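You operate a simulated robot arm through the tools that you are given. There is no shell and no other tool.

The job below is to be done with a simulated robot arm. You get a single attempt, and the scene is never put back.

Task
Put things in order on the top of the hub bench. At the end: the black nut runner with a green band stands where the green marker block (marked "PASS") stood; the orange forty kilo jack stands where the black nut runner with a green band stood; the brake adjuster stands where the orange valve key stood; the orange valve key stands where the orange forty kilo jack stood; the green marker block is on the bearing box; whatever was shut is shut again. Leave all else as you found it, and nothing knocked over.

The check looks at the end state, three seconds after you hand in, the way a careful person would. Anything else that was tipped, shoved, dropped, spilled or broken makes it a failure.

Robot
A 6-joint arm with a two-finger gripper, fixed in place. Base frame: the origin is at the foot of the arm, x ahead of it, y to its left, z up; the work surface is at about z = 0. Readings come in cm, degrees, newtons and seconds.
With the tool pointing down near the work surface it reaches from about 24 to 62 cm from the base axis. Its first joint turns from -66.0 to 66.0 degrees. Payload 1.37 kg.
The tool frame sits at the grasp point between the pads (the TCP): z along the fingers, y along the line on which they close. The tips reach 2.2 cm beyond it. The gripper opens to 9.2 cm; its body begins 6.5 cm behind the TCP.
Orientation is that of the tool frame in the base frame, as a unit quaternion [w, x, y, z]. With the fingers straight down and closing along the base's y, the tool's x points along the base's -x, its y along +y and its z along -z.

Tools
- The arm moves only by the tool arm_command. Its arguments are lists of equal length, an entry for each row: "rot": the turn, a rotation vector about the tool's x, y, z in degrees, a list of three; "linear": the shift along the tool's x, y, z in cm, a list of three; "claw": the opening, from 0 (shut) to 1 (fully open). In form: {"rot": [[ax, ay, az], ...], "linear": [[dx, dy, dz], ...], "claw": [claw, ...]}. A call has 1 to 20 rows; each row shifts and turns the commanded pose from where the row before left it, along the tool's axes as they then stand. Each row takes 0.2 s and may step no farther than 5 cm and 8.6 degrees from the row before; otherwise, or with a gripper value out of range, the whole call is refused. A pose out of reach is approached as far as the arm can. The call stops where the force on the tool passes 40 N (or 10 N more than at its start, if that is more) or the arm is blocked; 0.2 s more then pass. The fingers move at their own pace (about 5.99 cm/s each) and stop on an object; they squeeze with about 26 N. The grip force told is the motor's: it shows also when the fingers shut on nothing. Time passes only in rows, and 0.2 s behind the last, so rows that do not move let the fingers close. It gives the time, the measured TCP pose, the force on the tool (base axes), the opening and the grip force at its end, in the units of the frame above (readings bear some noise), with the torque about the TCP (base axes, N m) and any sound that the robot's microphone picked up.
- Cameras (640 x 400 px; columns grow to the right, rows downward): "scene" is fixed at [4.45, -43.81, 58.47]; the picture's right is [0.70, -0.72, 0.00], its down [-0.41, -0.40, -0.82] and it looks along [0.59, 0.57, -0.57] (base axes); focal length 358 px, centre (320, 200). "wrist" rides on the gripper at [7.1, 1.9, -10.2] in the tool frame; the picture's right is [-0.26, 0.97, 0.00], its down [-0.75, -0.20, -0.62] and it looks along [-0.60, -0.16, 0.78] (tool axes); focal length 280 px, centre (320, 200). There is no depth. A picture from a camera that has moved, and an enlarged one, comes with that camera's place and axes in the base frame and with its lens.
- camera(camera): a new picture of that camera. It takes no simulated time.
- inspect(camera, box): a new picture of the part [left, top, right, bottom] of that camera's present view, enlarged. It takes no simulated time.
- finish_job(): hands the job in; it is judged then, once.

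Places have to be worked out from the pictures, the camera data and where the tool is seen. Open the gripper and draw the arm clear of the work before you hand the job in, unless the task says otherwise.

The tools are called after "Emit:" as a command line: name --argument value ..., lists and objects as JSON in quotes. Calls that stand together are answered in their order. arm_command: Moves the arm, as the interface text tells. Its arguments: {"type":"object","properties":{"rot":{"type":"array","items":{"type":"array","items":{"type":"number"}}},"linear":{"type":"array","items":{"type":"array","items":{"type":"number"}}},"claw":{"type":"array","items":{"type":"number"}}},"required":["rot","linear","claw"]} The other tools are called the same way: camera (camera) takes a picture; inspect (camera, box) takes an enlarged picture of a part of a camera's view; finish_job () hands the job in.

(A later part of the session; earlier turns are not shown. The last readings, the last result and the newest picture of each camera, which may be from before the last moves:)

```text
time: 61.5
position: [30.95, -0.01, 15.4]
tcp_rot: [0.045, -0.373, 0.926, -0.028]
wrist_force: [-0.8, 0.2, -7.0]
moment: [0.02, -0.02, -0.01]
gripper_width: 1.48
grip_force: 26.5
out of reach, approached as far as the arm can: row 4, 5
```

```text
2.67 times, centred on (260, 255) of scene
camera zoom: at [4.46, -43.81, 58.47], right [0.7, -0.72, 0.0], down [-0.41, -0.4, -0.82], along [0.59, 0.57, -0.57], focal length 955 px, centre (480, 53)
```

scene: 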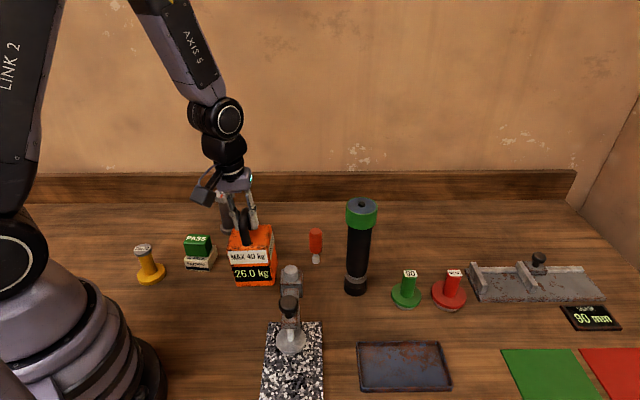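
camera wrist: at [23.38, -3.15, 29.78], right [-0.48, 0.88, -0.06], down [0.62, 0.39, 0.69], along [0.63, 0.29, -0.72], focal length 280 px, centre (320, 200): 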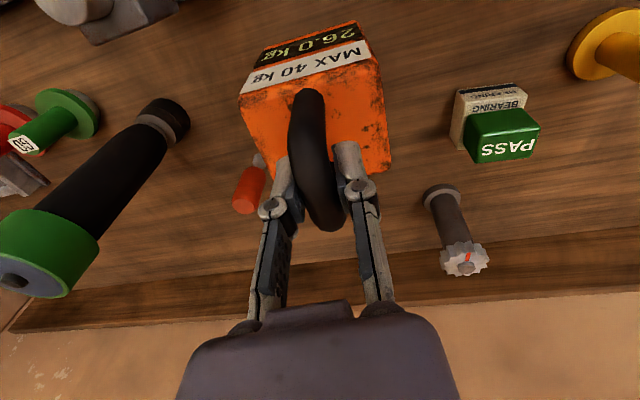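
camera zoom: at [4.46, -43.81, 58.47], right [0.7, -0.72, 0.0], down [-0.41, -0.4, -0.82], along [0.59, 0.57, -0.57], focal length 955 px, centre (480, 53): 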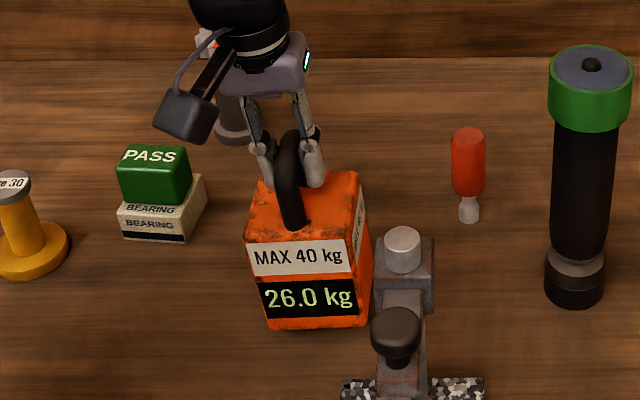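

With the tilt, the arm can't get below z≈15.4 this close in. I'll raise again and set the jack down temporarily at an open spot around (45,9), so I can re-grip it with a vertical tool.

Emit:
arm_command --rot '[[0, 0, 0], [0, 0, 0], [0, 0, 0], [0, 0, 0], [0, 0, 0], [0, 0, 0], [0, 0, 0], [0, 0, 0], [0, 0, 0], [0, 0, 0], [0, 0, 0], [0, 0, 0], [0, 0, 0]]' --linear '[[-0.06, -0.08, -0.98], [-0.13, -0.17, -2.0], [-0.815, -0.159, 0.0653], [-1.63, -0.318, 0.1306], [-1.956, -0.3816, 0.1567], [-1.956, -0.3816, 0.1567], [-1.956, -0.3816, 0.1567], [-1.956, -0.3816, 0.1567], [-1.956, -0.3816, 0.1567], [-1.956, -0.3816, 0.1567], [-1.304, -0.2544, 0.1045], [-0.815, -0.159, 0.0653], [0, 0, 0]]' --claw '[0, 0, 0, 0, 0, 0, 0, 0, 0, 0, 0, 0, 0]'

Emit:
camera --camera "scene"

Emit:
camera --camera "wrist"

```text
time: 64.2
position: [44.94, 8.86, 18.05]
tcp_rot: [0.046, -0.373, 0.926, -0.027]
wrist_force: [0.6, -0.2, -7.2]
moment: [0.02, 0.08, 0.03]
gripper_width: 1.45
grip_force: 26.1
out of reach, approached as far as the arm can: row 1
```

```text
taken
```

scene: 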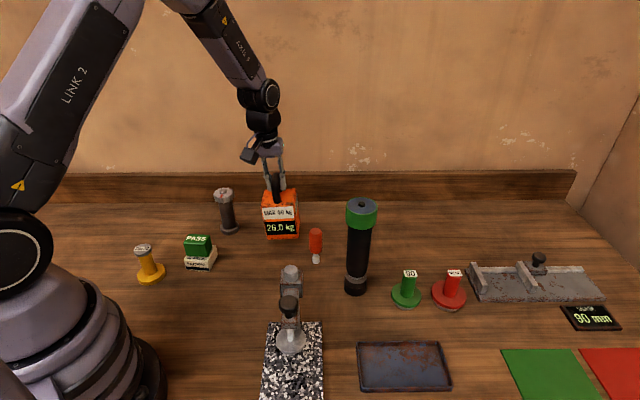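

```text
taken
camera wrist: at [37.47, 5.54, 27.55], right [-0.48, 0.88, -0.06], down [0.62, 0.39, 0.69], along [0.63, 0.29, -0.72], focal length 280 px, centre (320, 200)
```

wrist: 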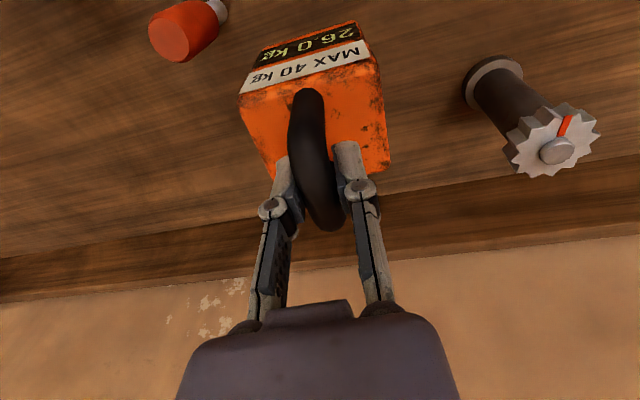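

Over the open area at (44.9,8.9). I'll lower to just above the bench, then creep.

Emit:
arm_command --rot '[[0, 0, 0], [0, 0, 0], [0, 0, 0], [0, 0, 0], [0, 0, 0], [0, 0, 0]]' --linear '[[0.05, 0.067, 0.79], [0.089, 0.117, 1.39], [0.063, 0.083, 0.99], [0.025, 0.033, 0.4], [0.0126, 0.0167, 0.199], [0, 0, 0]]' --claw '[0, 0, 0, 0, 0, 0]'

Emit:
inspect --camera "scene" --box '[200, 150, 360, 290]'

```text
time: 65.7
position: [44.73, 9.02, 14.15]
tcp_rot: [0.045, -0.374, 0.926, -0.028]
wrist_force: [-2.2, -4.3, 3.6]
moment: [-0.15, 0.3, 0.06]
gripper_width: 1.5
grip_force: 26.3
```

```text
2.86 times, centred on (280, 220) of scene
camera zoom: at [4.45, -43.81, 58.47], right [0.7, -0.72, 0.0], down [-0.41, -0.4, -0.82], along [0.59, 0.57, -0.57], focal length 1023 px, centre (434, 143)
```

zoom: 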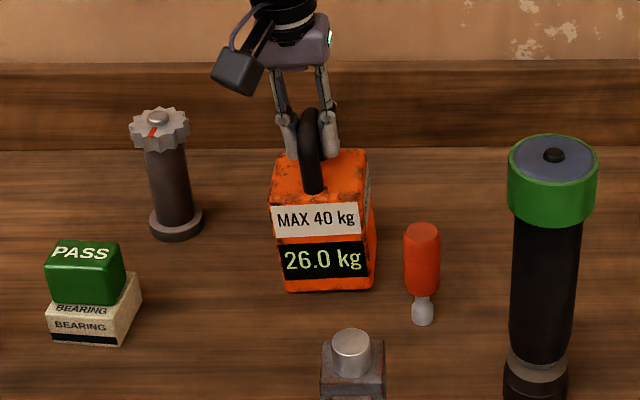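

The bench has taken the weight (force has reversed to +3.6 N). I'll release slowly.

Emit:
arm_command --rot '[[0, 0, 0], [0, 0, 0], [0, 0, 0], [0, 0, 0], [0, 0, 0]]' --linear '[[0, 0, 0], [0, 0, 0], [0, 0, 0], [0, 0, 0], [0, 0, 0]]' --claw '[0.2, 0.3, 0.45, 0.7, 1.0]'

Emit:
camera --camera "wrist"

Emit:
inspect --camera "scene" --box '[200, 150, 360, 290]'

```text
time: 66.8
position: [44.8, 8.83, 14.16]
tcp_rot: [0.045, -0.374, 0.926, -0.027]
wrist_force: [-0.2, -0.2, 0.9]
moment: [0.0, 0.02, 0.03]
gripper_width: 9.19
grip_force: 0.2
```

```text
taken
camera wrist: at [37.32, 5.61, 23.66], right [-0.48, 0.88, -0.06], down [0.62, 0.39, 0.69], along [0.63, 0.29, -0.72], focal length 280 px, centre (320, 200)
```

wrist: 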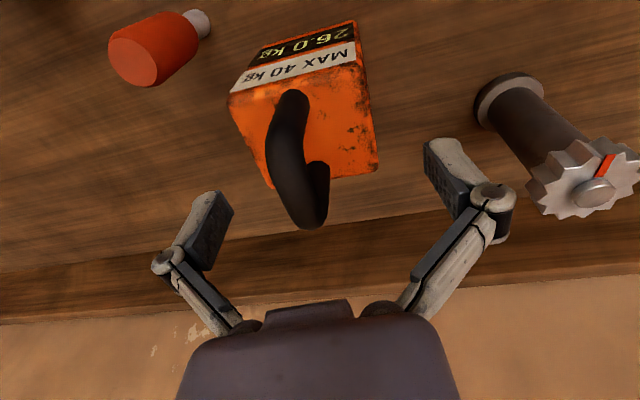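

```text
2.86 times, centred on (280, 220) of scene
camera zoom: at [4.45, -43.81, 58.47], right [0.7, -0.72, 0.0], down [-0.41, -0.4, -0.82], along [0.59, 0.57, -0.57], focal length 1023 px, centre (434, 143)
```

zoom: 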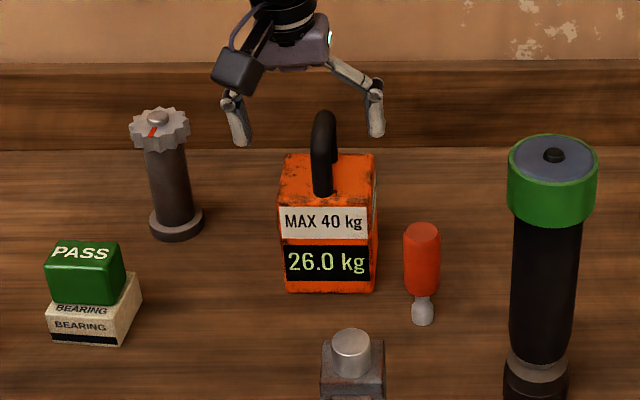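

The jack stands flat on the bench. I'll rise above the handle and straighten the tool to vertical.

Emit:
arm_command --rot '[[0, 0, 0], [0, 0, 0], [0, 0, 0], [-4.78, 3.63, 0], [0, 0, 0]]' --linear '[[-0.126, -0.167, -1.986], [-0.126, -0.167, -1.986], [-0.126, -0.167, -1.986], [0, 0, 0], [0, 0, 0]]' --claw '[1, 1, 1, 1, 1]'

Emit:
camera --camera "wrist"

Emit:
inspect --camera "wrist" --box '[200, 10, 400, 200]'

```text
time: 68.0
position: [44.96, 8.83, 20.23]
tcp_rot: [0.001, -0.375, 0.927, 0.001]
wrist_force: [0.3, 0.3, 0.4]
moment: [0.03, 0.02, 0.0]
gripper_width: 9.23
grip_force: 0.1
```

```text
taken
camera wrist: at [38.53, 5.38, 30.37], right [-0.48, 0.88, 0.0], down [0.68, 0.38, 0.63], along [0.55, 0.3, -0.78], focal length 280 px, centre (320, 200)
```

wrist: 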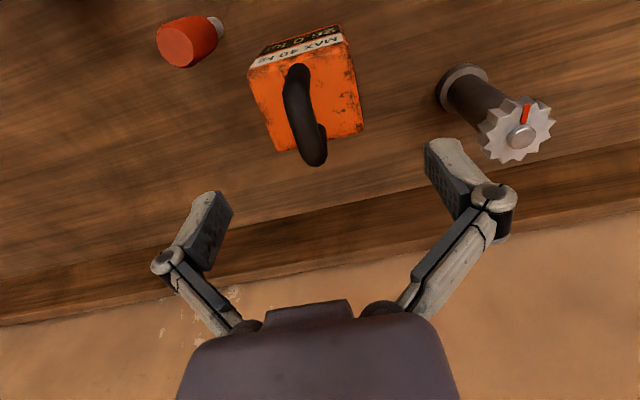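

```text
2.11 times, centred on (300, 105) of wrist
camera zoom: at [38.53, 5.38, 30.37], right [-0.48, 0.88, 0.0], down [0.68, 0.38, 0.63], along [0.55, 0.3, -0.78], focal length 590 px, centre (362, 400)
```

zoom: 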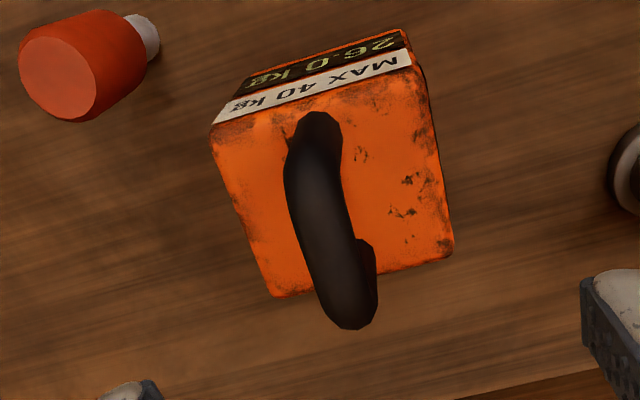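

The handle line is about 0.8 cm off the TCP to one side. I'll shift to (45.45,8.25), trim the yaw by -1.3° and descend to z≈14.1 with a vertical tool.

Emit:
arm_command --rot '[[0, 0, -1.3], [0, 0, 0], [0, 0, 0], [0, 0, 0], [0, 0, 0]]' --linear '[[0.086, -0.78, 0], [0, 0, 2], [0, 0, 2], [0, 0, 2.1], [0, 0, 0]]' --claw '[1, 1, 1, 1, 1]'

Emit:
camera --camera "wrist"

Emit:
inspect --camera "scene" --box '[200, 150, 360, 290]'

```text
time: 69.2
position: [45.53, 8.35, 13.91]
tcp_rot: [0.0, -0.384, 0.923, 0.0]
wrist_force: [0.9, 0.4, 0.3]
moment: [-0.01, 0.01, 0.01]
gripper_width: 9.2
grip_force: 0.1
```

```text
taken
camera wrist: at [39.11, 4.65, 24.1], right [-0.5, 0.87, 0.0], down [0.67, 0.39, 0.63], along [0.54, 0.31, -0.78], focal length 280 px, centre (320, 200)
```

wrist: 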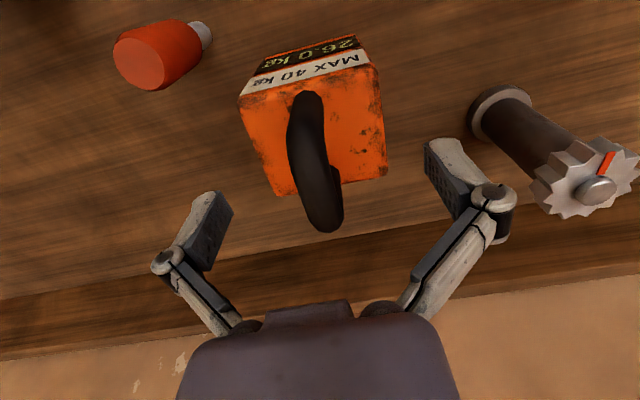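

```text
2.86 times, centred on (280, 220) of scene
camera zoom: at [4.45, -43.81, 58.47], right [0.7, -0.72, 0.0], down [-0.41, -0.4, -0.82], along [0.59, 0.57, -0.57], focal length 1023 px, centre (434, 143)
```

zoom: 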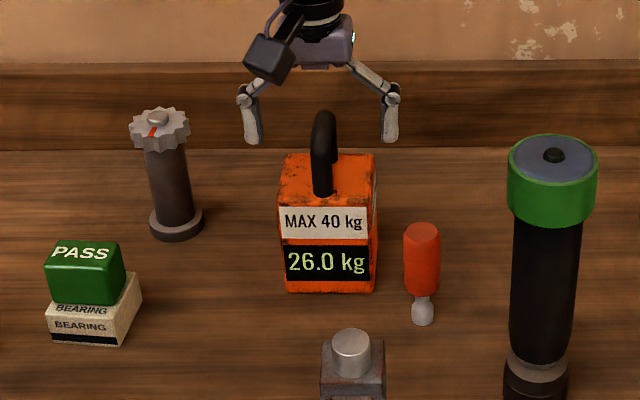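

The handle is centred between the fingers (scene midpoint matches). Closing with a vertical tool.

Emit:
arm_command --rot '[[0, 0, 0], [0, 0, 0], [0, 0, 0], [0, 0, 0], [0, 0, 0], [0, 0, 0], [0, 0, 0]]' --linear '[[0, 0, 0], [0, 0, 0], [0, 0, 0], [0, 0, 0], [0, 0, 0], [0, 0, 0], [0, 0, 0]]' --claw '[0.7, 0.5, 0.35, 0.25, 0.15, 0.05, 0]'

Emit:
inspect --camera "scene" --box '[200, 150, 360, 290]'

```text
time: 70.8
position: [45.6, 8.33, 14.01]
tcp_rot: [0.001, -0.384, 0.923, -0.001]
wrist_force: [1.4, -1.3, 1.2]
moment: [0.0, 0.01, -0.13]
gripper_width: 1.49
grip_force: 25.6
```

```text
2.86 times, centred on (280, 220) of scene
camera zoom: at [4.45, -43.81, 58.47], right [0.7, -0.72, 0.0], down [-0.41, -0.4, -0.82], along [0.59, 0.57, -0.57], focal length 1023 px, centre (434, 143)
```

zoom: 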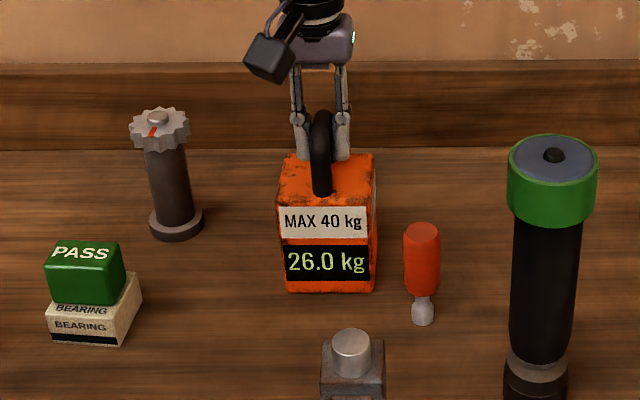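

Firm and symmetric with almost no torque. I'll lift 4 cm and carry it back to the nut runner's spot.

Emit:
arm_command --rot '[[0, 0, 0], [0, 0, 0], [0, 0, 0], [0, 0, 0], [0, 0, 0], [0, 0, 0], [0, 0, 0], [0, 0, 0], [0, 0, 0], [0, 0, 0], [0, 0, 0], [0, 0, 0], [0, 0, 0], [0, 0, 0], [0, 0, 0], [0, 0, 0]]' --linear '[[0, 0, -0.3], [0, 0, -0.8], [0, 0, -1.2], [0, 0, -1.2], [0, 0, -0.5], [0.8, 0.23, 0], [1.6, 0.46, 0], [1.92, 0.552, 0], [1.92, 0.552, 0], [1.92, 0.552, 0], [1.92, 0.552, 0], [1.92, 0.552, 0], [1.92, 0.552, 0], [1.28, 0.368, 0], [0.8, 0.23, 0], [0, 0, 0]]' --claw '[0, 0, 0, 0, 0, 0, 0, 0, 0, 0, 0, 0, 0, 0, 0, 0]'

Emit:
camera --camera "wrist"

Emit:
inspect --camera "scene" --box '[180, 180, 340, 330]'

```text
time: 74.2
position: [30.88, 0.29, 17.94]
tcp_rot: [0.001, -0.385, 0.923, 0.0]
wrist_force: [-0.9, -0.1, -7.3]
moment: [0.0, 0.0, -0.03]
gripper_width: 1.48
grip_force: 25.4
```

```text
taken
camera wrist: at [24.53, -3.43, 28.14], right [-0.5, 0.87, 0.0], down [0.67, 0.39, 0.63], along [0.54, 0.31, -0.78], focal length 280 px, centre (320, 200)
```

wrist: 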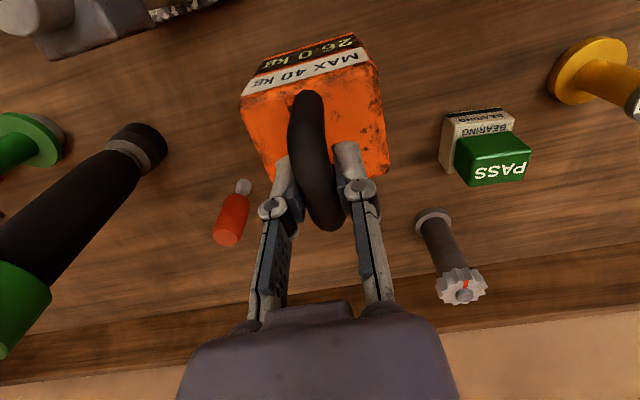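

```text
2.67 times, centred on (260, 255) of scene
camera zoom: at [4.45, -43.81, 58.47], right [0.7, -0.72, 0.0], down [-0.41, -0.4, -0.82], along [0.59, 0.57, -0.57], focal length 955 px, centre (480, 53)
```

zoom: 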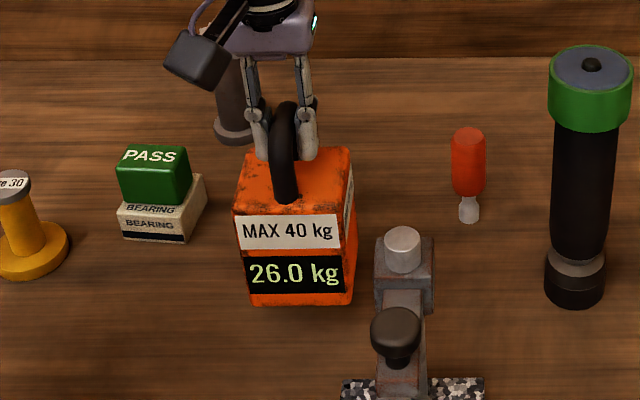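

The jack centre is at about (30.8,0.1) over the target. I'll lower it to just above the bench.

Emit:
arm_command --rot '[[0, 0, 0], [0, 0, 0], [0, 0, 0], [0, 0, 0], [0, 0, 0], [0, 0, 0]]' --linear '[[-0.07, -0.07, 0.5], [0, 0, 1.0], [0, 0, 1.0], [0, 0, 0.7], [0, 0, 0.4], [0, 0, 0]]' --claw '[0, 0, 0, 0, 0, 0]'

Emit:
inspect --camera "scene" --box '[180, 180, 340, 330]'

```text
time: 75.7
position: [30.94, 0.15, 14.33]
tcp_rot: [0.0, -0.385, 0.923, 0.0]
wrist_force: [0.3, -0.3, -7.3]
moment: [0.0, 0.01, -0.01]
gripper_width: 1.51
grip_force: 25.8
```

```text
2.67 times, centred on (260, 255) of scene
camera zoom: at [4.46, -43.81, 58.47], right [0.7, -0.72, 0.0], down [-0.41, -0.4, -0.82], along [0.59, 0.57, -0.57], focal length 955 px, centre (480, 53)
```

zoom: 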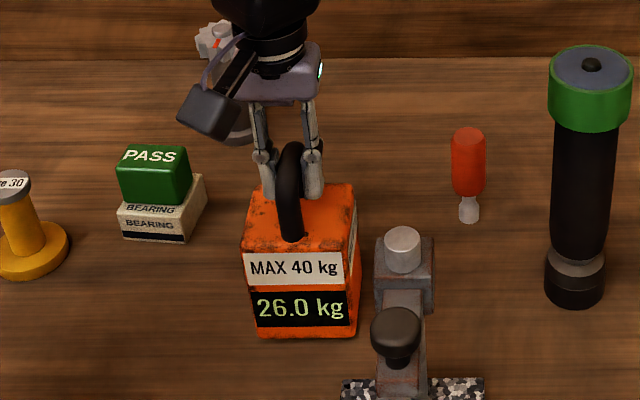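

The front-edge check puts the jack centre at (31.0,0.05). I'll creep down in 0.1 cm steps.

Emit:
arm_command --rot '[[0, 0, 0], [0, 0, 0], [0, 0, 0], [0, 0, 0]]' --linear '[[0, 0, 0.1], [0, 0, 0.1], [0, 0, 0.1], [0, 0, 0]]' --claw '[0, 0, 0, 0]'

```text
time: 76.7
position: [30.86, 0.32, 14.27]
tcp_rot: [0.001, -0.384, 0.923, 0.0]
wrist_force: [-0.1, -0.1, -6.8]
moment: [0.02, 0.01, -0.01]
gripper_width: 1.45
grip_force: 26.3
```

Still carrying about 7 N. Two more small steps.

Emit:
arm_command --rot '[[0, 0, 0], [0, 0, 0], [0, 0, 0]]' --linear '[[0, 0, 0.08], [0, 0, 0.08], [0, 0, 0]]' --claw '[0, 0, 0]'

```text
time: 77.5
position: [31.0, 0.2, 14.07]
tcp_rot: [0.001, -0.385, 0.923, 0.0]
wrist_force: [0.8, -3.9, 0.1]
moment: [-0.04, 0.09, 0.06]
gripper_width: 1.47
grip_force: 26.3
```

The load is zero, so the jack rests on the bench. I'll open slowly.

Emit:
arm_command --rot '[[0, 0, 0], [0, 0, 0], [0, 0, 0], [0, 0, 0], [0, 0, 0], [0, 0, 0]]' --linear '[[0, 0, 0], [0, 0, 0], [0, 0, 0], [0, 0, 0], [0, 0, 0], [0, 0, 0]]' --claw '[0.18, 0.22, 0.3, 0.45, 0.6, 0.7]'

Emit:
camera --camera "wrist"

Emit:
inspect --camera "scene" --box '[180, 180, 340, 330]'

```text
time: 78.8
position: [31.0, 0.28, 14.03]
tcp_rot: [0.001, -0.384, 0.923, 0.0]
wrist_force: [-0.5, 0.0, 0.1]
moment: [-0.03, 0.0, -0.01]
gripper_width: 6.46
grip_force: 0.0
```

```text
taken
camera wrist: at [24.6, -3.35, 24.15], right [-0.5, 0.87, 0.0], down [0.67, 0.39, 0.63], along [0.54, 0.31, -0.78], focal length 280 px, centre (320, 200)
```

wrist: 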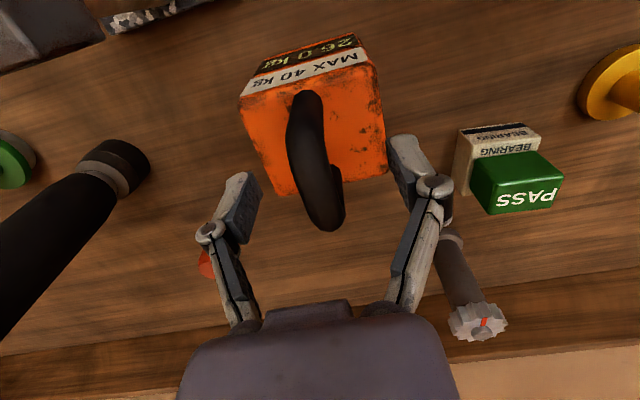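

```text
2.67 times, centred on (260, 255) of scene
camera zoom: at [4.45, -43.81, 58.47], right [0.7, -0.72, 0.0], down [-0.41, -0.4, -0.82], along [0.59, 0.57, -0.57], focal length 955 px, centre (480, 53)
```

zoom: 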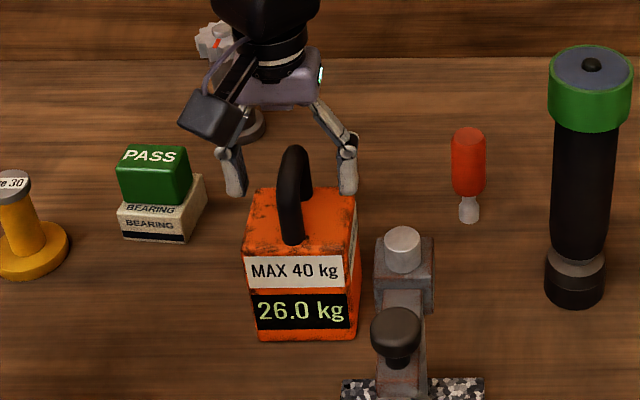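

The jack stands flat on the nut runner's spot (centre ≈(30.9,0.15)). I'll rise clear, then turn the tool +54° so the fingers close tangentially for the key.

Emit:
arm_command --rot '[[0, 0, 0], [0, 0, 0], [0, 0, 0], [0, 0, 0], [0, 0, 0], [0, 0, 7.714], [0, 0, 7.714], [0, 0, 7.714], [0, 0, 7.714], [0, 0, 7.714], [0, 0, 7.714], [0, 0, 7.714], [0, 0, 0]]' --linear '[[0, 0, -1], [0, 0, -2], [0, 0, -3], [0, 0, -3.5], [0, 0, -3.5], [0, 0, 0], [0, 0, 0], [0, 0, 0], [0, 0, 0], [0, 0, 0], [0, 0, 0], [0, 0, 0], [0, 0, 0]]' --claw '[0.7, 0.7, 0.7, 0.7, 0.7, 0.7, 0.7, 0.7, 0.7, 0.7, 0.7, 0.7, 0.7]'

Emit:
camera --camera "wrist"

Emit:
camera --camera "scene"

```text
time: 81.7
position: [31.04, 0.34, 26.93]
tcp_rot: [0.001, 0.076, 0.997, 0.0]
wrist_force: [0.4, 0.1, -0.4]
moment: [0.02, -0.03, 0.01]
gripper_width: 6.43
grip_force: 0.1
```

```text
taken
camera wrist: at [24.24, 3.23, 37.05], right [0.41, 0.91, 0.0], down [0.71, -0.32, 0.63], along [0.57, -0.25, -0.78], focal length 280 px, centre (320, 200)
```

wrist: 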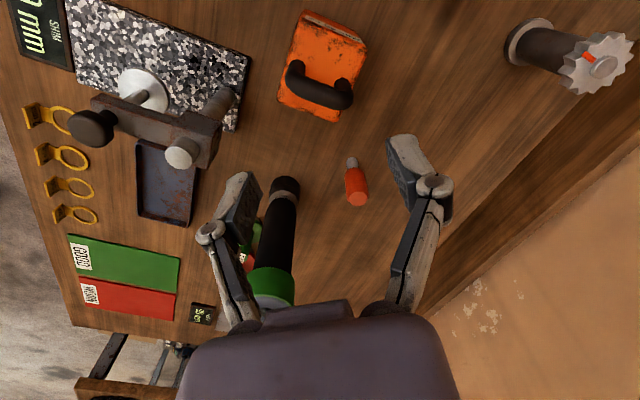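

```text
taken
```

scene: 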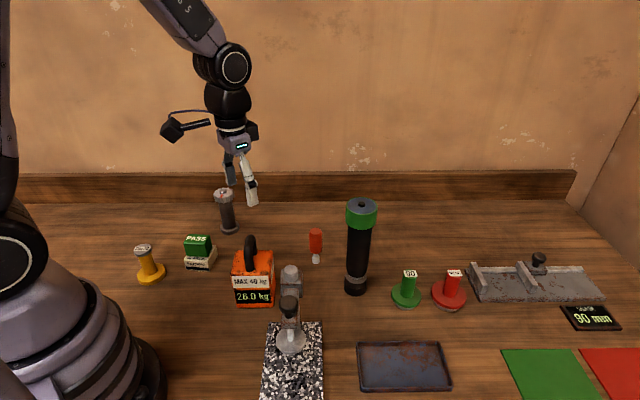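

The jack looks good. I'll zoom in on the key in this view to refine its position.

Emit:
inspect --camera "wrist" --box '[310, 140, 400, 220]'

Emit:
inspect --camera "scene" --box '[280, 215, 360, 275]'

```text
5.00 times, centred on (355, 180) of wrist
camera zoom: at [24.24, 3.23, 37.05], right [0.41, 0.91, 0.0], down [0.71, -0.32, 0.63], along [0.57, -0.25, -0.78], focal length 1402 px, centre (145, 300)
```

zoom: 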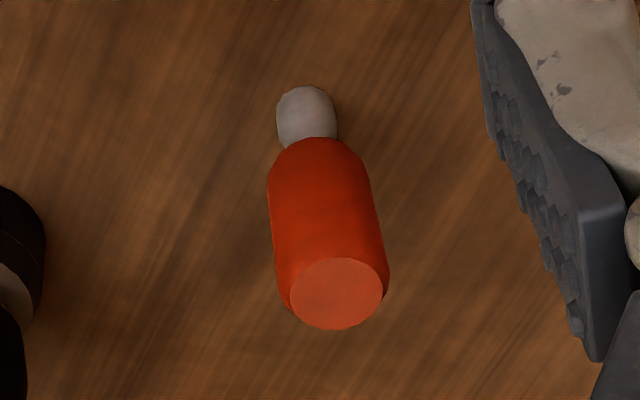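

```text
6.67 times, centred on (320, 245) of scene
camera zoom: at [4.45, -43.81, 58.47], right [0.7, -0.72, 0.0], down [-0.41, -0.4, -0.82], along [0.59, 0.57, -0.57], focal length 2387 px, centre (320, -100)
```

zoom: 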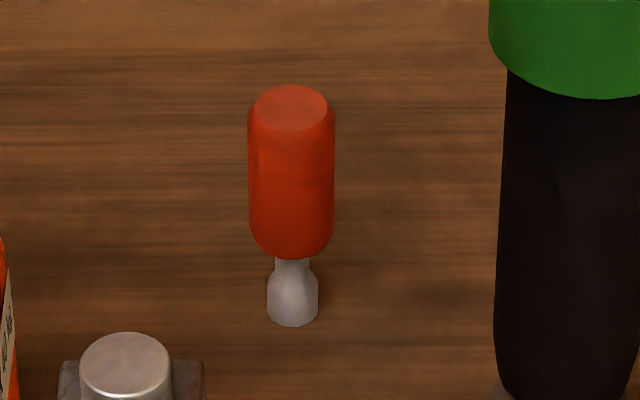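

The key estimates average (46.5,-1.5). I'll move above it at z≈17 and refine from close range.

Emit:
arm_command --rot '[[0, 0, 0], [0, 0, 0], [0, 0, 0], [0, 0, 0], [0, 0, 0], [0, 0, 0], [0, 0, 0], [0, 0, 0]]' --linear '[[-3.108, 0.112, 0], [-3.108, 0.112, 1.0], [-3.108, 0.112, 1.0], [-3.108, 0.112, 1.5], [-3.108, 0.112, 1.5], [0, 0, 2.5], [0, 0, 2.4], [0, 0, 0]]' --claw '[0.7, 0.7, 0.7, 0.7, 0.7, 0.7, 0.7, 0.7]'

Emit:
camera --camera "wrist"

Emit:
camera --camera "scene"

```text
time: 83.5
position: [46.34, -1.76, 17.17]
tcp_rot: [0.0, 0.076, 0.997, 0.0]
wrist_force: [0.9, 0.3, 0.0]
moment: [0.0, 0.03, 0.01]
gripper_width: 6.44
grip_force: 0.0
```

```text
taken
camera wrist: at [39.56, 1.34, 27.35], right [0.41, 0.91, 0.0], down [0.71, -0.32, 0.63], along [0.57, -0.25, -0.78], focal length 280 px, centre (320, 200)
```

wrist: 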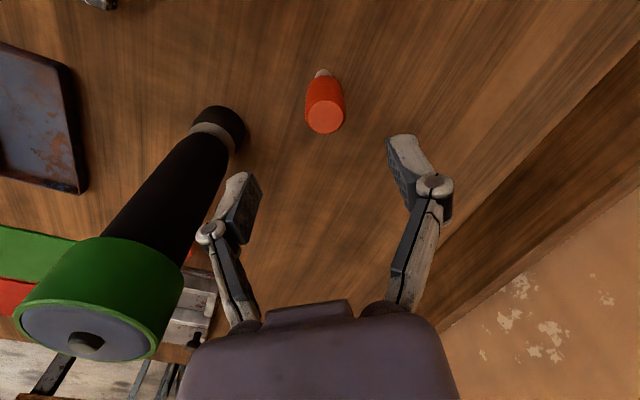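

```text
taken
```

scene: 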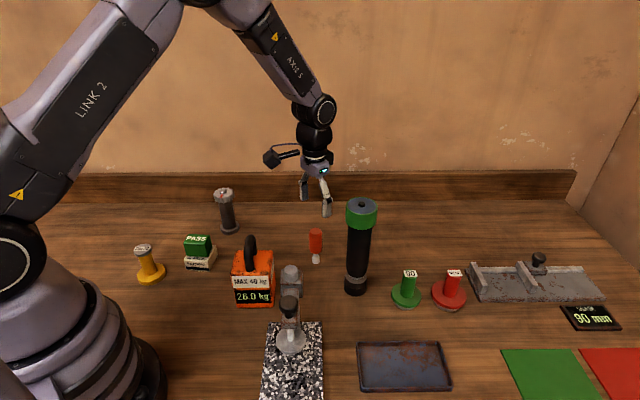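

The key's axis is about (46.45,-1.27). I'll tilt the tool 7° outward now, so the same attitude can reach the far spot later, then shift onto the key and come partway down.

Emit:
arm_command --rot '[[0, -7, 0], [0, 0, 0], [0, 0, 0], [0, 0, 0], [0, 0, 0]]' --linear '[[0, 0, 0], [-0.07, 0.395, 0.009], [0.268, 0, 2.184], [0.268, 0, 2.184], [0, 0, 0]]' --claw '[0.7, 0.7, 0.7, 0.7, 0.7]'

Emit:
camera --camera "wrist"

Emit:
inspect --camera "scene" --box '[250, 160, 390, 290]'

```text
time: 84.7
position: [46.53, -1.33, 12.63]
tcp_rot: [0.062, 0.075, 0.995, -0.003]
wrist_force: [0.2, -0.3, 1.0]
moment: [0.01, -0.01, -0.01]
gripper_width: 6.43
grip_force: 0.1
```

```text
taken
camera wrist: at [38.67, 1.89, 21.85], right [0.4, 0.91, 0.03], down [0.63, -0.3, 0.71], along [0.66, -0.27, -0.7], focal length 280 px, centre (320, 200)
```

wrist: 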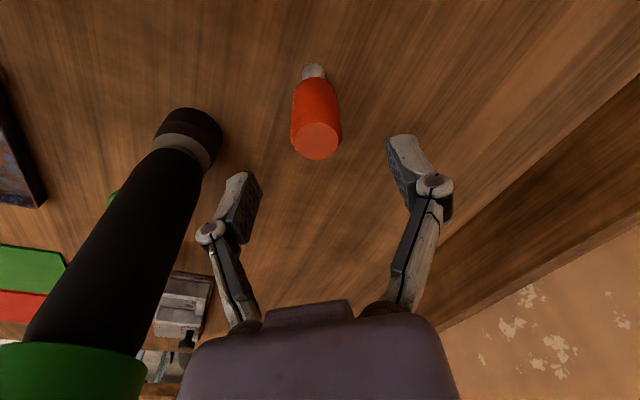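

```text
3.08 times, centred on (320, 225) of scene
camera zoom: at [4.45, -43.81, 58.47], right [0.7, -0.72, 0.0], down [-0.41, -0.4, -0.82], along [0.59, 0.57, -0.57], focal length 1102 px, centre (320, 123)
```

zoom: 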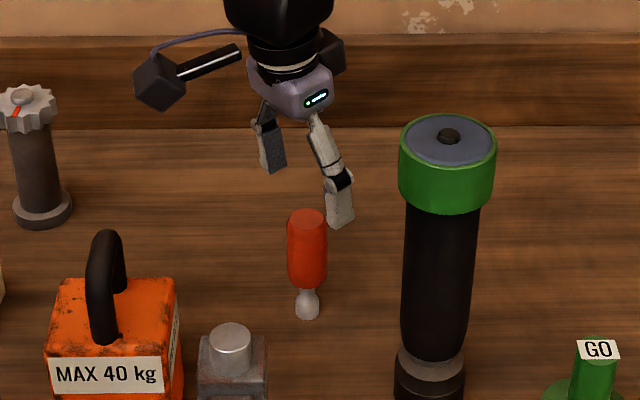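

Aligned in y within 0.1 cm. I'll continue down to z≈7.3 around the orange handle.

Emit:
arm_command --rot '[[0, 0, 0], [0, 0, 0], [0, 0, 0], [0, 0, 0]]' --linear '[[0.263, 0, 1.747], [0.263, 0, 1.747], [0.263, 0, 1.747], [0, 0, 0]]' --claw '[0.7, 0.7, 0.7, 0.7]'

Emit:
camera --camera "wrist"

Emit:
inspect --camera "scene" --box '[250, 160, 390, 290]'

```text
time: 85.7
position: [46.24, -1.11, 7.23]
tcp_rot: [0.062, 0.075, 0.995, -0.005]
wrist_force: [0.1, -0.4, -0.1]
moment: [-0.04, -0.02, -0.01]
gripper_width: 6.45
grip_force: 0.0
```

```text
taken
camera wrist: at [38.33, 2.01, 16.5], right [0.4, 0.91, 0.03], down [0.63, -0.3, 0.71], along [0.66, -0.27, -0.7], focal length 280 px, centre (320, 200)
```

wrist: 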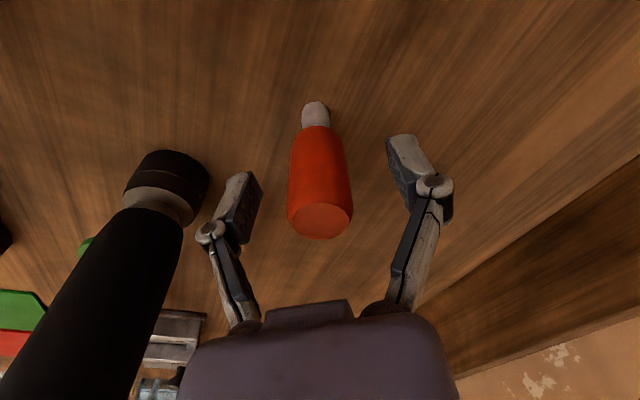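

```text
3.08 times, centred on (320, 225) of scene
camera zoom: at [4.45, -43.81, 58.47], right [0.7, -0.72, 0.0], down [-0.41, -0.4, -0.82], along [0.59, 0.57, -0.57], focal length 1102 px, centre (320, 123)
```

zoom: 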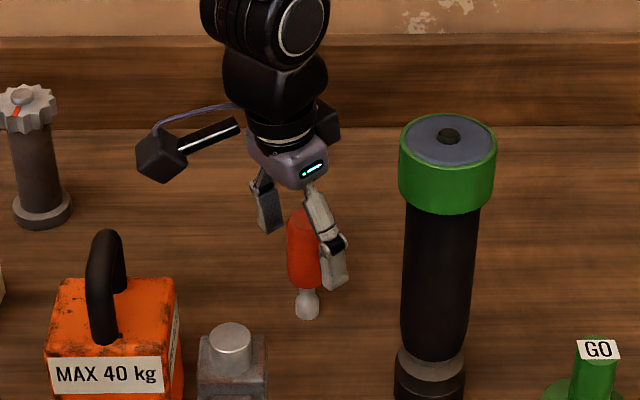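

The key is centred between the pads. I'll close slowly.

Emit:
arm_command --rot '[[0, 0, 0], [0, 0, 0], [0, 0, 0], [0, 0, 0], [0, 0, 0], [0, 0, 0]]' --linear '[[0, 0, 0], [0, 0, 0], [0, 0, 0], [0, 0, 0], [0, 0, 0], [0, 0, 0]]' --claw '[0.55, 0.45, 0.35, 0.25, 0.1, 0]'

Emit:
camera --camera "wrist"

Emit:
inspect --camera "scene" --box '[250, 160, 390, 290]'

```text
time: 87.0
position: [46.23, -1.09, 7.27]
tcp_rot: [0.061, 0.075, 0.995, -0.004]
wrist_force: [-0.1, -1.5, 0.0]
moment: [-0.02, -0.01, 0.0]
gripper_width: 2.8
grip_force: 25.8
```

```text
taken
camera wrist: at [38.34, 2.0, 16.52], right [0.4, 0.91, 0.03], down [0.63, -0.3, 0.71], along [0.66, -0.27, -0.7], focal length 280 px, centre (320, 200)
```

wrist: 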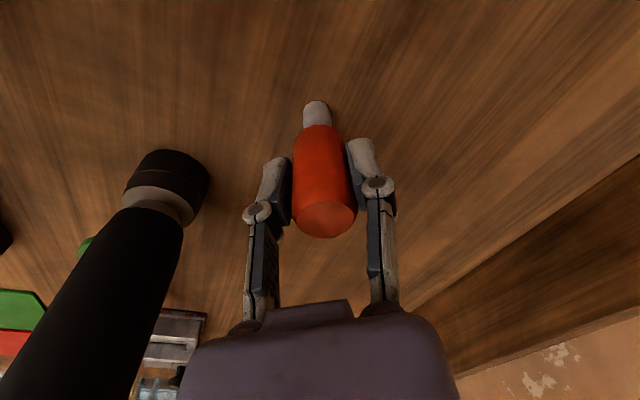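

```text
3.08 times, centred on (320, 225) of scene
camera zoom: at [4.45, -43.81, 58.47], right [0.7, -0.72, 0.0], down [-0.41, -0.4, -0.82], along [0.59, 0.57, -0.57], focal length 1102 px, centre (320, 123)
```

zoom: 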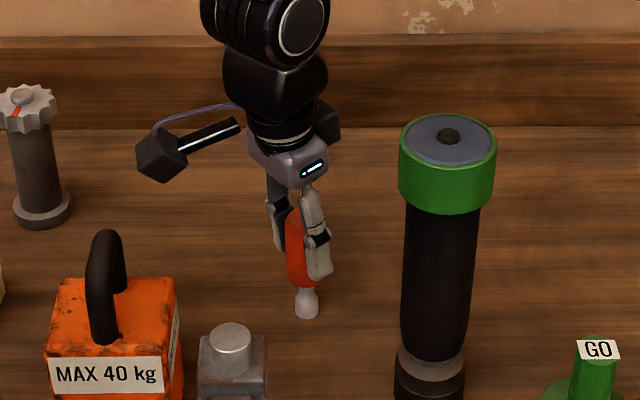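

Gripped at 2.8 cm with negligible side forces. I'll lift slowly by 3 cm and check.

Emit:
arm_command --rot '[[0, 0, 0], [0, 0, 0], [0, 0, 0], [0, 0, 0], [0, 0, 0]]' --linear '[[-0.037, 0, -0.298], [-0.085, 0, -0.695], [-0.122, 0, -0.993], [-0.122, 0, -0.993], [0, 0, 0]]' --claw '[0, 0, 0, 0, 0]'

Emit:
camera --camera "wrist"

Emit:
inspect --camera "scene" --box '[250, 160, 390, 290]'

```text
time: 88.2
position: [46.47, -1.13, 10.25]
tcp_rot: [0.062, 0.076, 0.995, -0.004]
wrist_force: [-0.3, 0.6, -0.4]
moment: [-0.01, 0.01, -0.03]
gripper_width: 2.75
grip_force: 25.4
```

```text
taken
camera wrist: at [38.51, 2.06, 19.42], right [0.4, 0.91, 0.03], down [0.63, -0.3, 0.71], along [0.66, -0.27, -0.7], focal length 280 px, centre (320, 200)
```

wrist: 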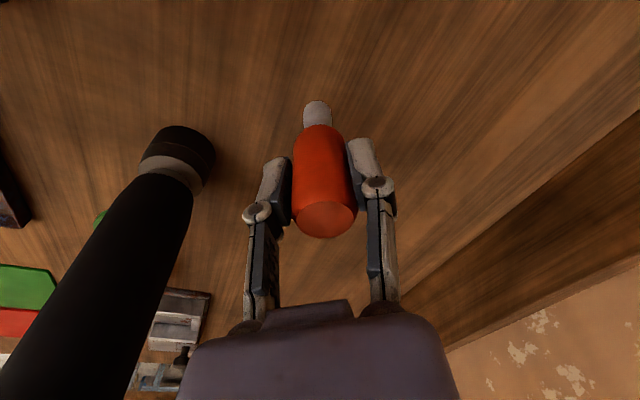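

```text
3.08 times, centred on (320, 225) of scene
camera zoom: at [4.45, -43.81, 58.47], right [0.7, -0.72, 0.0], down [-0.41, -0.4, -0.82], along [0.59, 0.57, -0.57], focal length 1102 px, centre (320, 123)
```

zoom: 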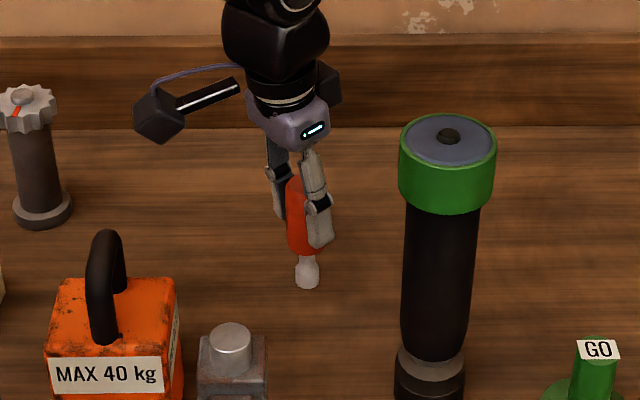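

The key is held and light. I'll carry it to above the jack's old place at (63.6,-9.9), keeping the same attitude.

Emit:
arm_command --rot '[[0, 0, 0], [0, 0, 0], [0, 0, 0], [0, 0, 0], [0, 0, 0], [0, 0, 0], [0, 0, 0], [0, 0, 0], [0, 0, 0], [0, 0, 0]]' --linear '[[-1.088, -0.365, 0.134], [-1.995, -0.668, 0.245], [-2.358, -0.79, 0.2895], [-2.358, -0.79, 0.2895], [-2.358, -0.79, 0.2895], [-2.358, -0.79, 0.2895], [-2.358, -0.79, 0.2895], [-1.995, -0.668, 0.245], [-1.27, -0.425, 0.156], [0, 0, 0]]' --claw '[0, 0, 0, 0, 0, 0, 0, 0, 0, 0]'

Emit:
camera --camera "wrist"

Emit:
camera --camera "scene"

```text
time: 90.5
position: [63.83, -10.11, 10.41]
tcp_rot: [0.062, 0.075, 0.995, -0.004]
wrist_force: [-0.1, 0.5, -0.4]
moment: [0.03, -0.01, -0.01]
gripper_width: 2.77
grip_force: 26.2
```

```text
taken
camera wrist: at [55.84, -6.88, 19.62], right [0.4, 0.91, 0.03], down [0.63, -0.3, 0.71], along [0.66, -0.27, -0.7], focal length 280 px, centre (320, 200)
```

wrist: 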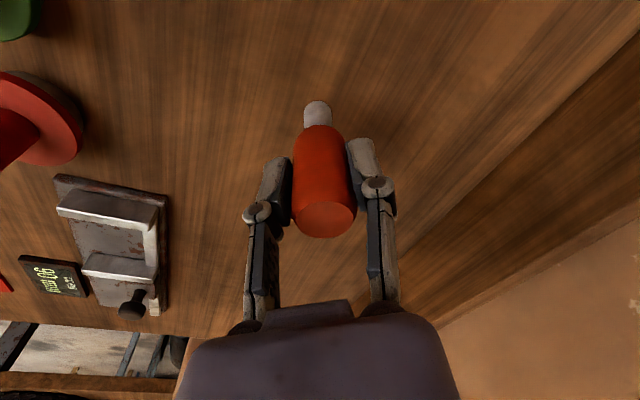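

```text
taken
```

scene: 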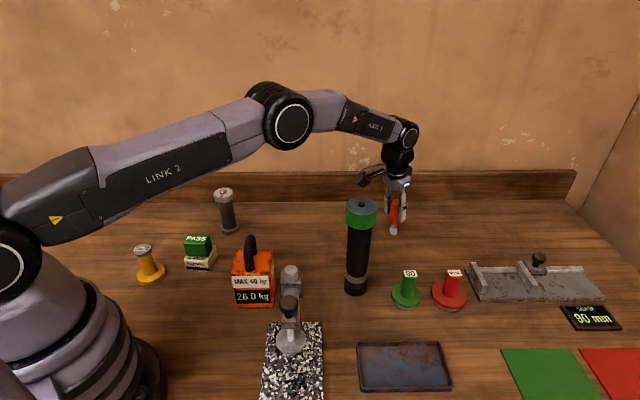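

At (63.75,-10.0), close to target. I'll trim slightly and lower to just above the bench.

Emit:
arm_command --rot '[[0, 0, 0], [0, 0, 0], [0, 0, 0], [0, 0, 0], [0, 0, 0]]' --linear '[[0.22, 0.076, 0.48], [0.122, 0, 0.993], [0.098, 0, 0.794], [0.049, 0, 0.397], [0, 0, 0]]' --claw '[0, 0, 0, 0, 0]'

Emit:
inspect --camera "scene" --box '[330, 140, 470, 280]'

Emit:
camera --camera "wrist"

```text
time: 91.7
position: [63.45, -9.96, 7.59]
tcp_rot: [0.062, 0.075, 0.995, -0.005]
wrist_force: [-0.4, 0.0, -1.2]
moment: [-0.01, 0.05, -0.03]
gripper_width: 2.79
grip_force: 26.3
```

```text
2.86 times, centred on (400, 210) of scene
camera zoom: at [4.45, -43.81, 58.47], right [0.7, -0.72, 0.0], down [-0.41, -0.4, -0.82], along [0.59, 0.57, -0.57], focal length 1023 px, centre (91, 171)
```

zoom: 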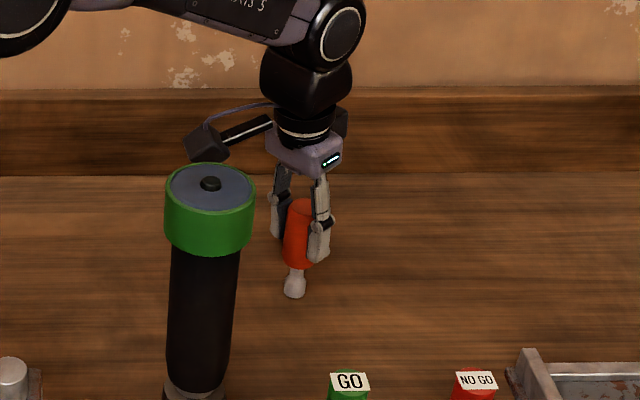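

```text
taken
camera wrist: at [55.6, -6.82, 16.82], right [0.4, 0.91, 0.03], down [0.63, -0.3, 0.71], along [0.66, -0.27, -0.7], focal length 280 px, centre (320, 200)
```

wrist: 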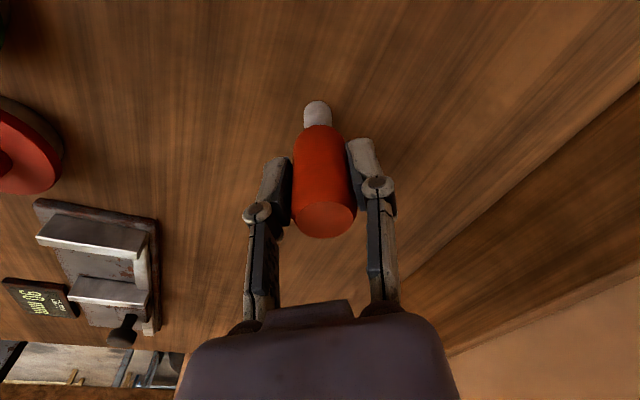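

I want to double-check the placement against the scene camera, so I'll zoom in on the key's tip.

Emit:
inspect --camera "scene" --box '[370, 210, 420, 260]'

```text
8.00 times, centred on (395, 235) of scene
camera zoom: at [4.45, -43.81, 58.47], right [0.7, -0.72, 0.0], down [-0.41, -0.4, -0.82], along [0.59, 0.57, -0.57], focal length 2864 px, centre (-280, -80)
```

zoom: 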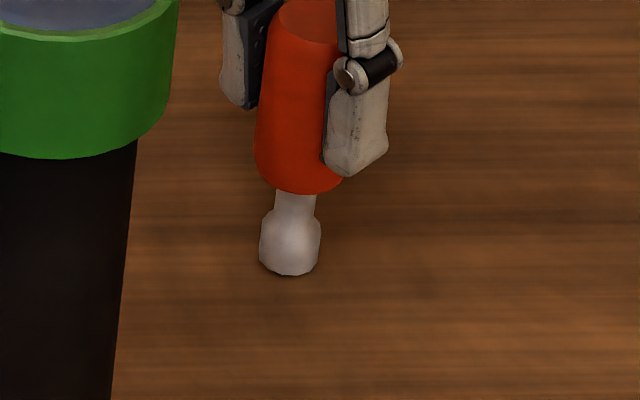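

The key leans about 1.5–2° (top toward +y) from the grip. I'll correct with -1.5° about the tool x axis, nudge by 0.1 cm and re-check.

Emit:
arm_command --rot '[[-1.5, 0, 0], [0, 0, 0]]' --linear '[[-0.083, 0.114, 0.01], [0, 0, 0]]' --claw '[0, 0]'

Emit:
inspect --camera "scene" --box '[370, 200, 420, 250]'

Emit:
inspect --camera "wrist" --box '[250, 80, 400, 250]'

```text
time: 92.2
position: [63.48, -9.83, 7.81]
tcp_rot: [0.063, 0.074, 0.995, 0.009]
wrist_force: [0.0, 0.5, -1.3]
moment: [0.03, -0.02, 0.04]
gripper_width: 2.78
grip_force: 26.2
```

```text
8.00 times, centred on (395, 225) of scene
camera zoom: at [4.45, -43.81, 58.47], right [0.7, -0.72, 0.0], down [-0.41, -0.4, -0.82], along [0.59, 0.57, -0.57], focal length 2864 px, centre (-280, 0)
```

zoom: 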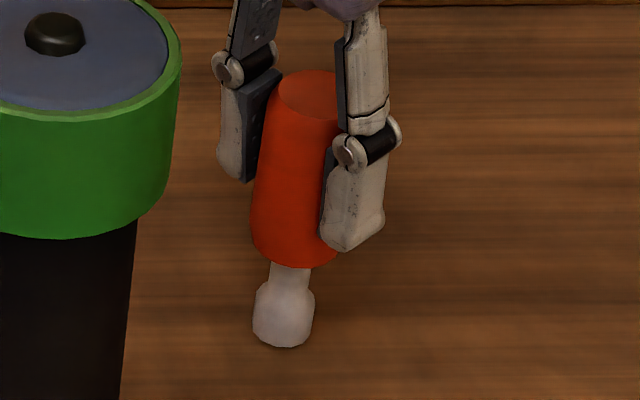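

```text
2.35 times, centred on (325, 165) of wrist
camera zoom: at [55.61, -6.96, 16.97], right [0.4, 0.91, 0.06], down [0.63, -0.32, 0.71], along [0.67, -0.25, -0.7], focal length 660 px, centre (308, 282)
```

zoom: 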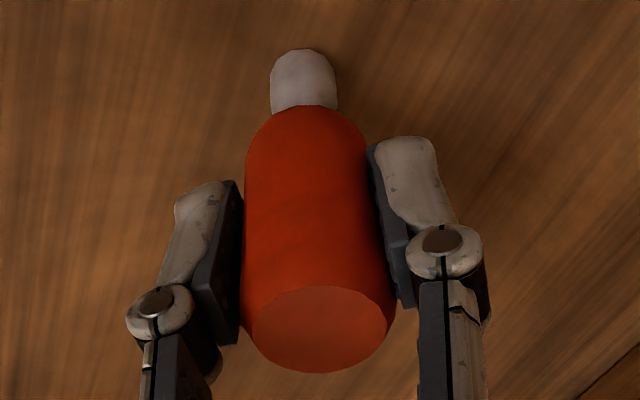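

Combining both views, the remaining lean is about 2.5–3° with the top inward, and the y-lean is now about zero. I'll rotate +2.5° about tool y and shift +0.3 in x and +0.15 in y to keep the tip on target.

Emit:
arm_command --rot '[[0, 2.5, 0], [0, 0, 0]]' --linear '[[-0.27, 0.19, 0.033], [0, 0, 0]]' --claw '[0, 0]'

Emit:
inspect --camera "scene" --box '[370, 200, 420, 250]'

Emit:
inspect --camera "wrist" --box '[250, 80, 400, 250]'

```text
time: 92.8
position: [63.88, -9.65, 7.65]
tcp_rot: [0.041, 0.075, 0.996, 0.01]
wrist_force: [-0.3, -1.1, -0.7]
moment: [0.02, 0.05, 0.03]
gripper_width: 2.76
grip_force: 26.0
```

```text
8.00 times, centred on (395, 225) of scene
camera zoom: at [4.45, -43.81, 58.47], right [0.7, -0.72, 0.0], down [-0.41, -0.4, -0.82], along [0.59, 0.57, -0.57], focal length 2864 px, centre (-280, 0)
```

zoom: 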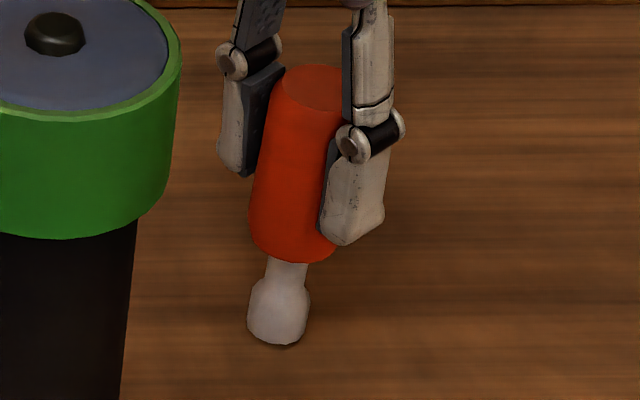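

```text
2.35 times, centred on (325, 165) of wrist
camera zoom: at [56.33, -6.86, 17.3], right [0.4, 0.91, 0.05], down [0.66, -0.32, 0.68], along [0.64, -0.24, -0.73], focal length 660 px, centre (308, 282)
```

zoom: 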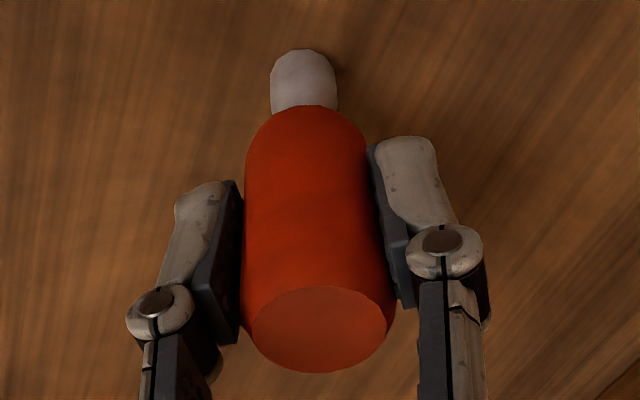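

The key is now within about 1° of vertical with the tip at about (63.7,-9.95), on target. I'll lower in 0.1 cm steps.

Emit:
arm_command --rot '[[0, 0, 0], [0, 0, 0], [0, 0, 0], [0, 0, 0]]' --linear '[[0.008, -0.003, 0.1], [0.008, -0.003, 0.1], [0.008, -0.003, 0.1], [0, 0, 0]]' --claw '[0, 0, 0, 0]'

Emit:
inspect --camera "scene" --box '[370, 200, 420, 250]'

```text
time: 93.8
position: [63.95, -9.67, 7.39]
tcp_rot: [0.04, 0.076, 0.996, 0.01]
wrist_force: [0.3, -0.2, -0.3]
moment: [0.0, 0.0, 0.01]
gripper_width: 2.79
grip_force: 25.9
```

```text
8.00 times, centred on (395, 225) of scene
camera zoom: at [4.45, -43.81, 58.47], right [0.7, -0.72, 0.0], down [-0.41, -0.4, -0.82], along [0.59, 0.57, -0.57], focal length 2864 px, centre (-280, 0)
```

zoom: 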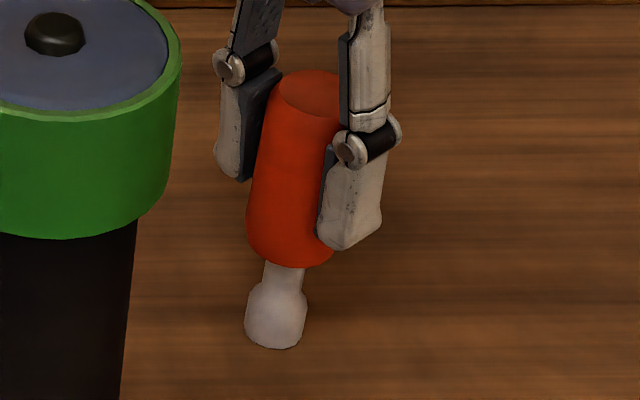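

No contact yet at z≈7.35. Continuing with smaller steps.

Emit:
arm_command --rot '[[0, 0, 0], [0, 0, 0], [0, 0, 0]]' --linear '[[0.006, -0.002, 0.08], [0.006, -0.002, 0.08], [0, 0, 0]]' --claw '[0, 0, 0]'

```text
time: 94.7
position: [63.81, -9.55, 7.28]
tcp_rot: [0.041, 0.075, 0.996, 0.01]
wrist_force: [-2.8, -0.9, 8.2]
moment: [-0.01, 0.08, 0.0]
gripper_width: 2.75
grip_force: 26.1
```

Contact (8 N). I'll relieve it a touch, then open slowly and evenly.

Emit:
arm_command --rot '[[0, 0, 0], [0, 0, 0]]' --linear '[[-0.004, 0.001, -0.04], [0, 0, 0]]' --claw '[0, 0]'

Emit:
inspect --camera "scene" --box '[370, 200, 420, 250]'

```text
time: 95.2
position: [63.92, -9.62, 7.34]
tcp_rot: [0.042, 0.075, 0.996, 0.009]
wrist_force: [-3.4, 0.3, 11.5]
moment: [-0.05, 0.13, 0.01]
gripper_width: 2.77
grip_force: 26.1
```

```text
8.00 times, centred on (395, 225) of scene
camera zoom: at [4.44, -43.81, 58.47], right [0.7, -0.72, 0.0], down [-0.41, -0.4, -0.82], along [0.59, 0.57, -0.57], focal length 2864 px, centre (-280, 0)
```

zoom: 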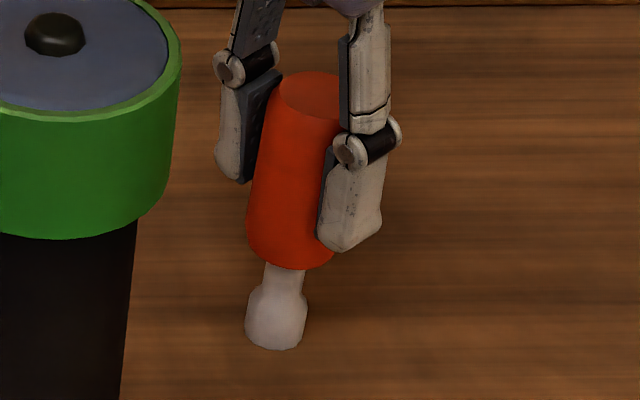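

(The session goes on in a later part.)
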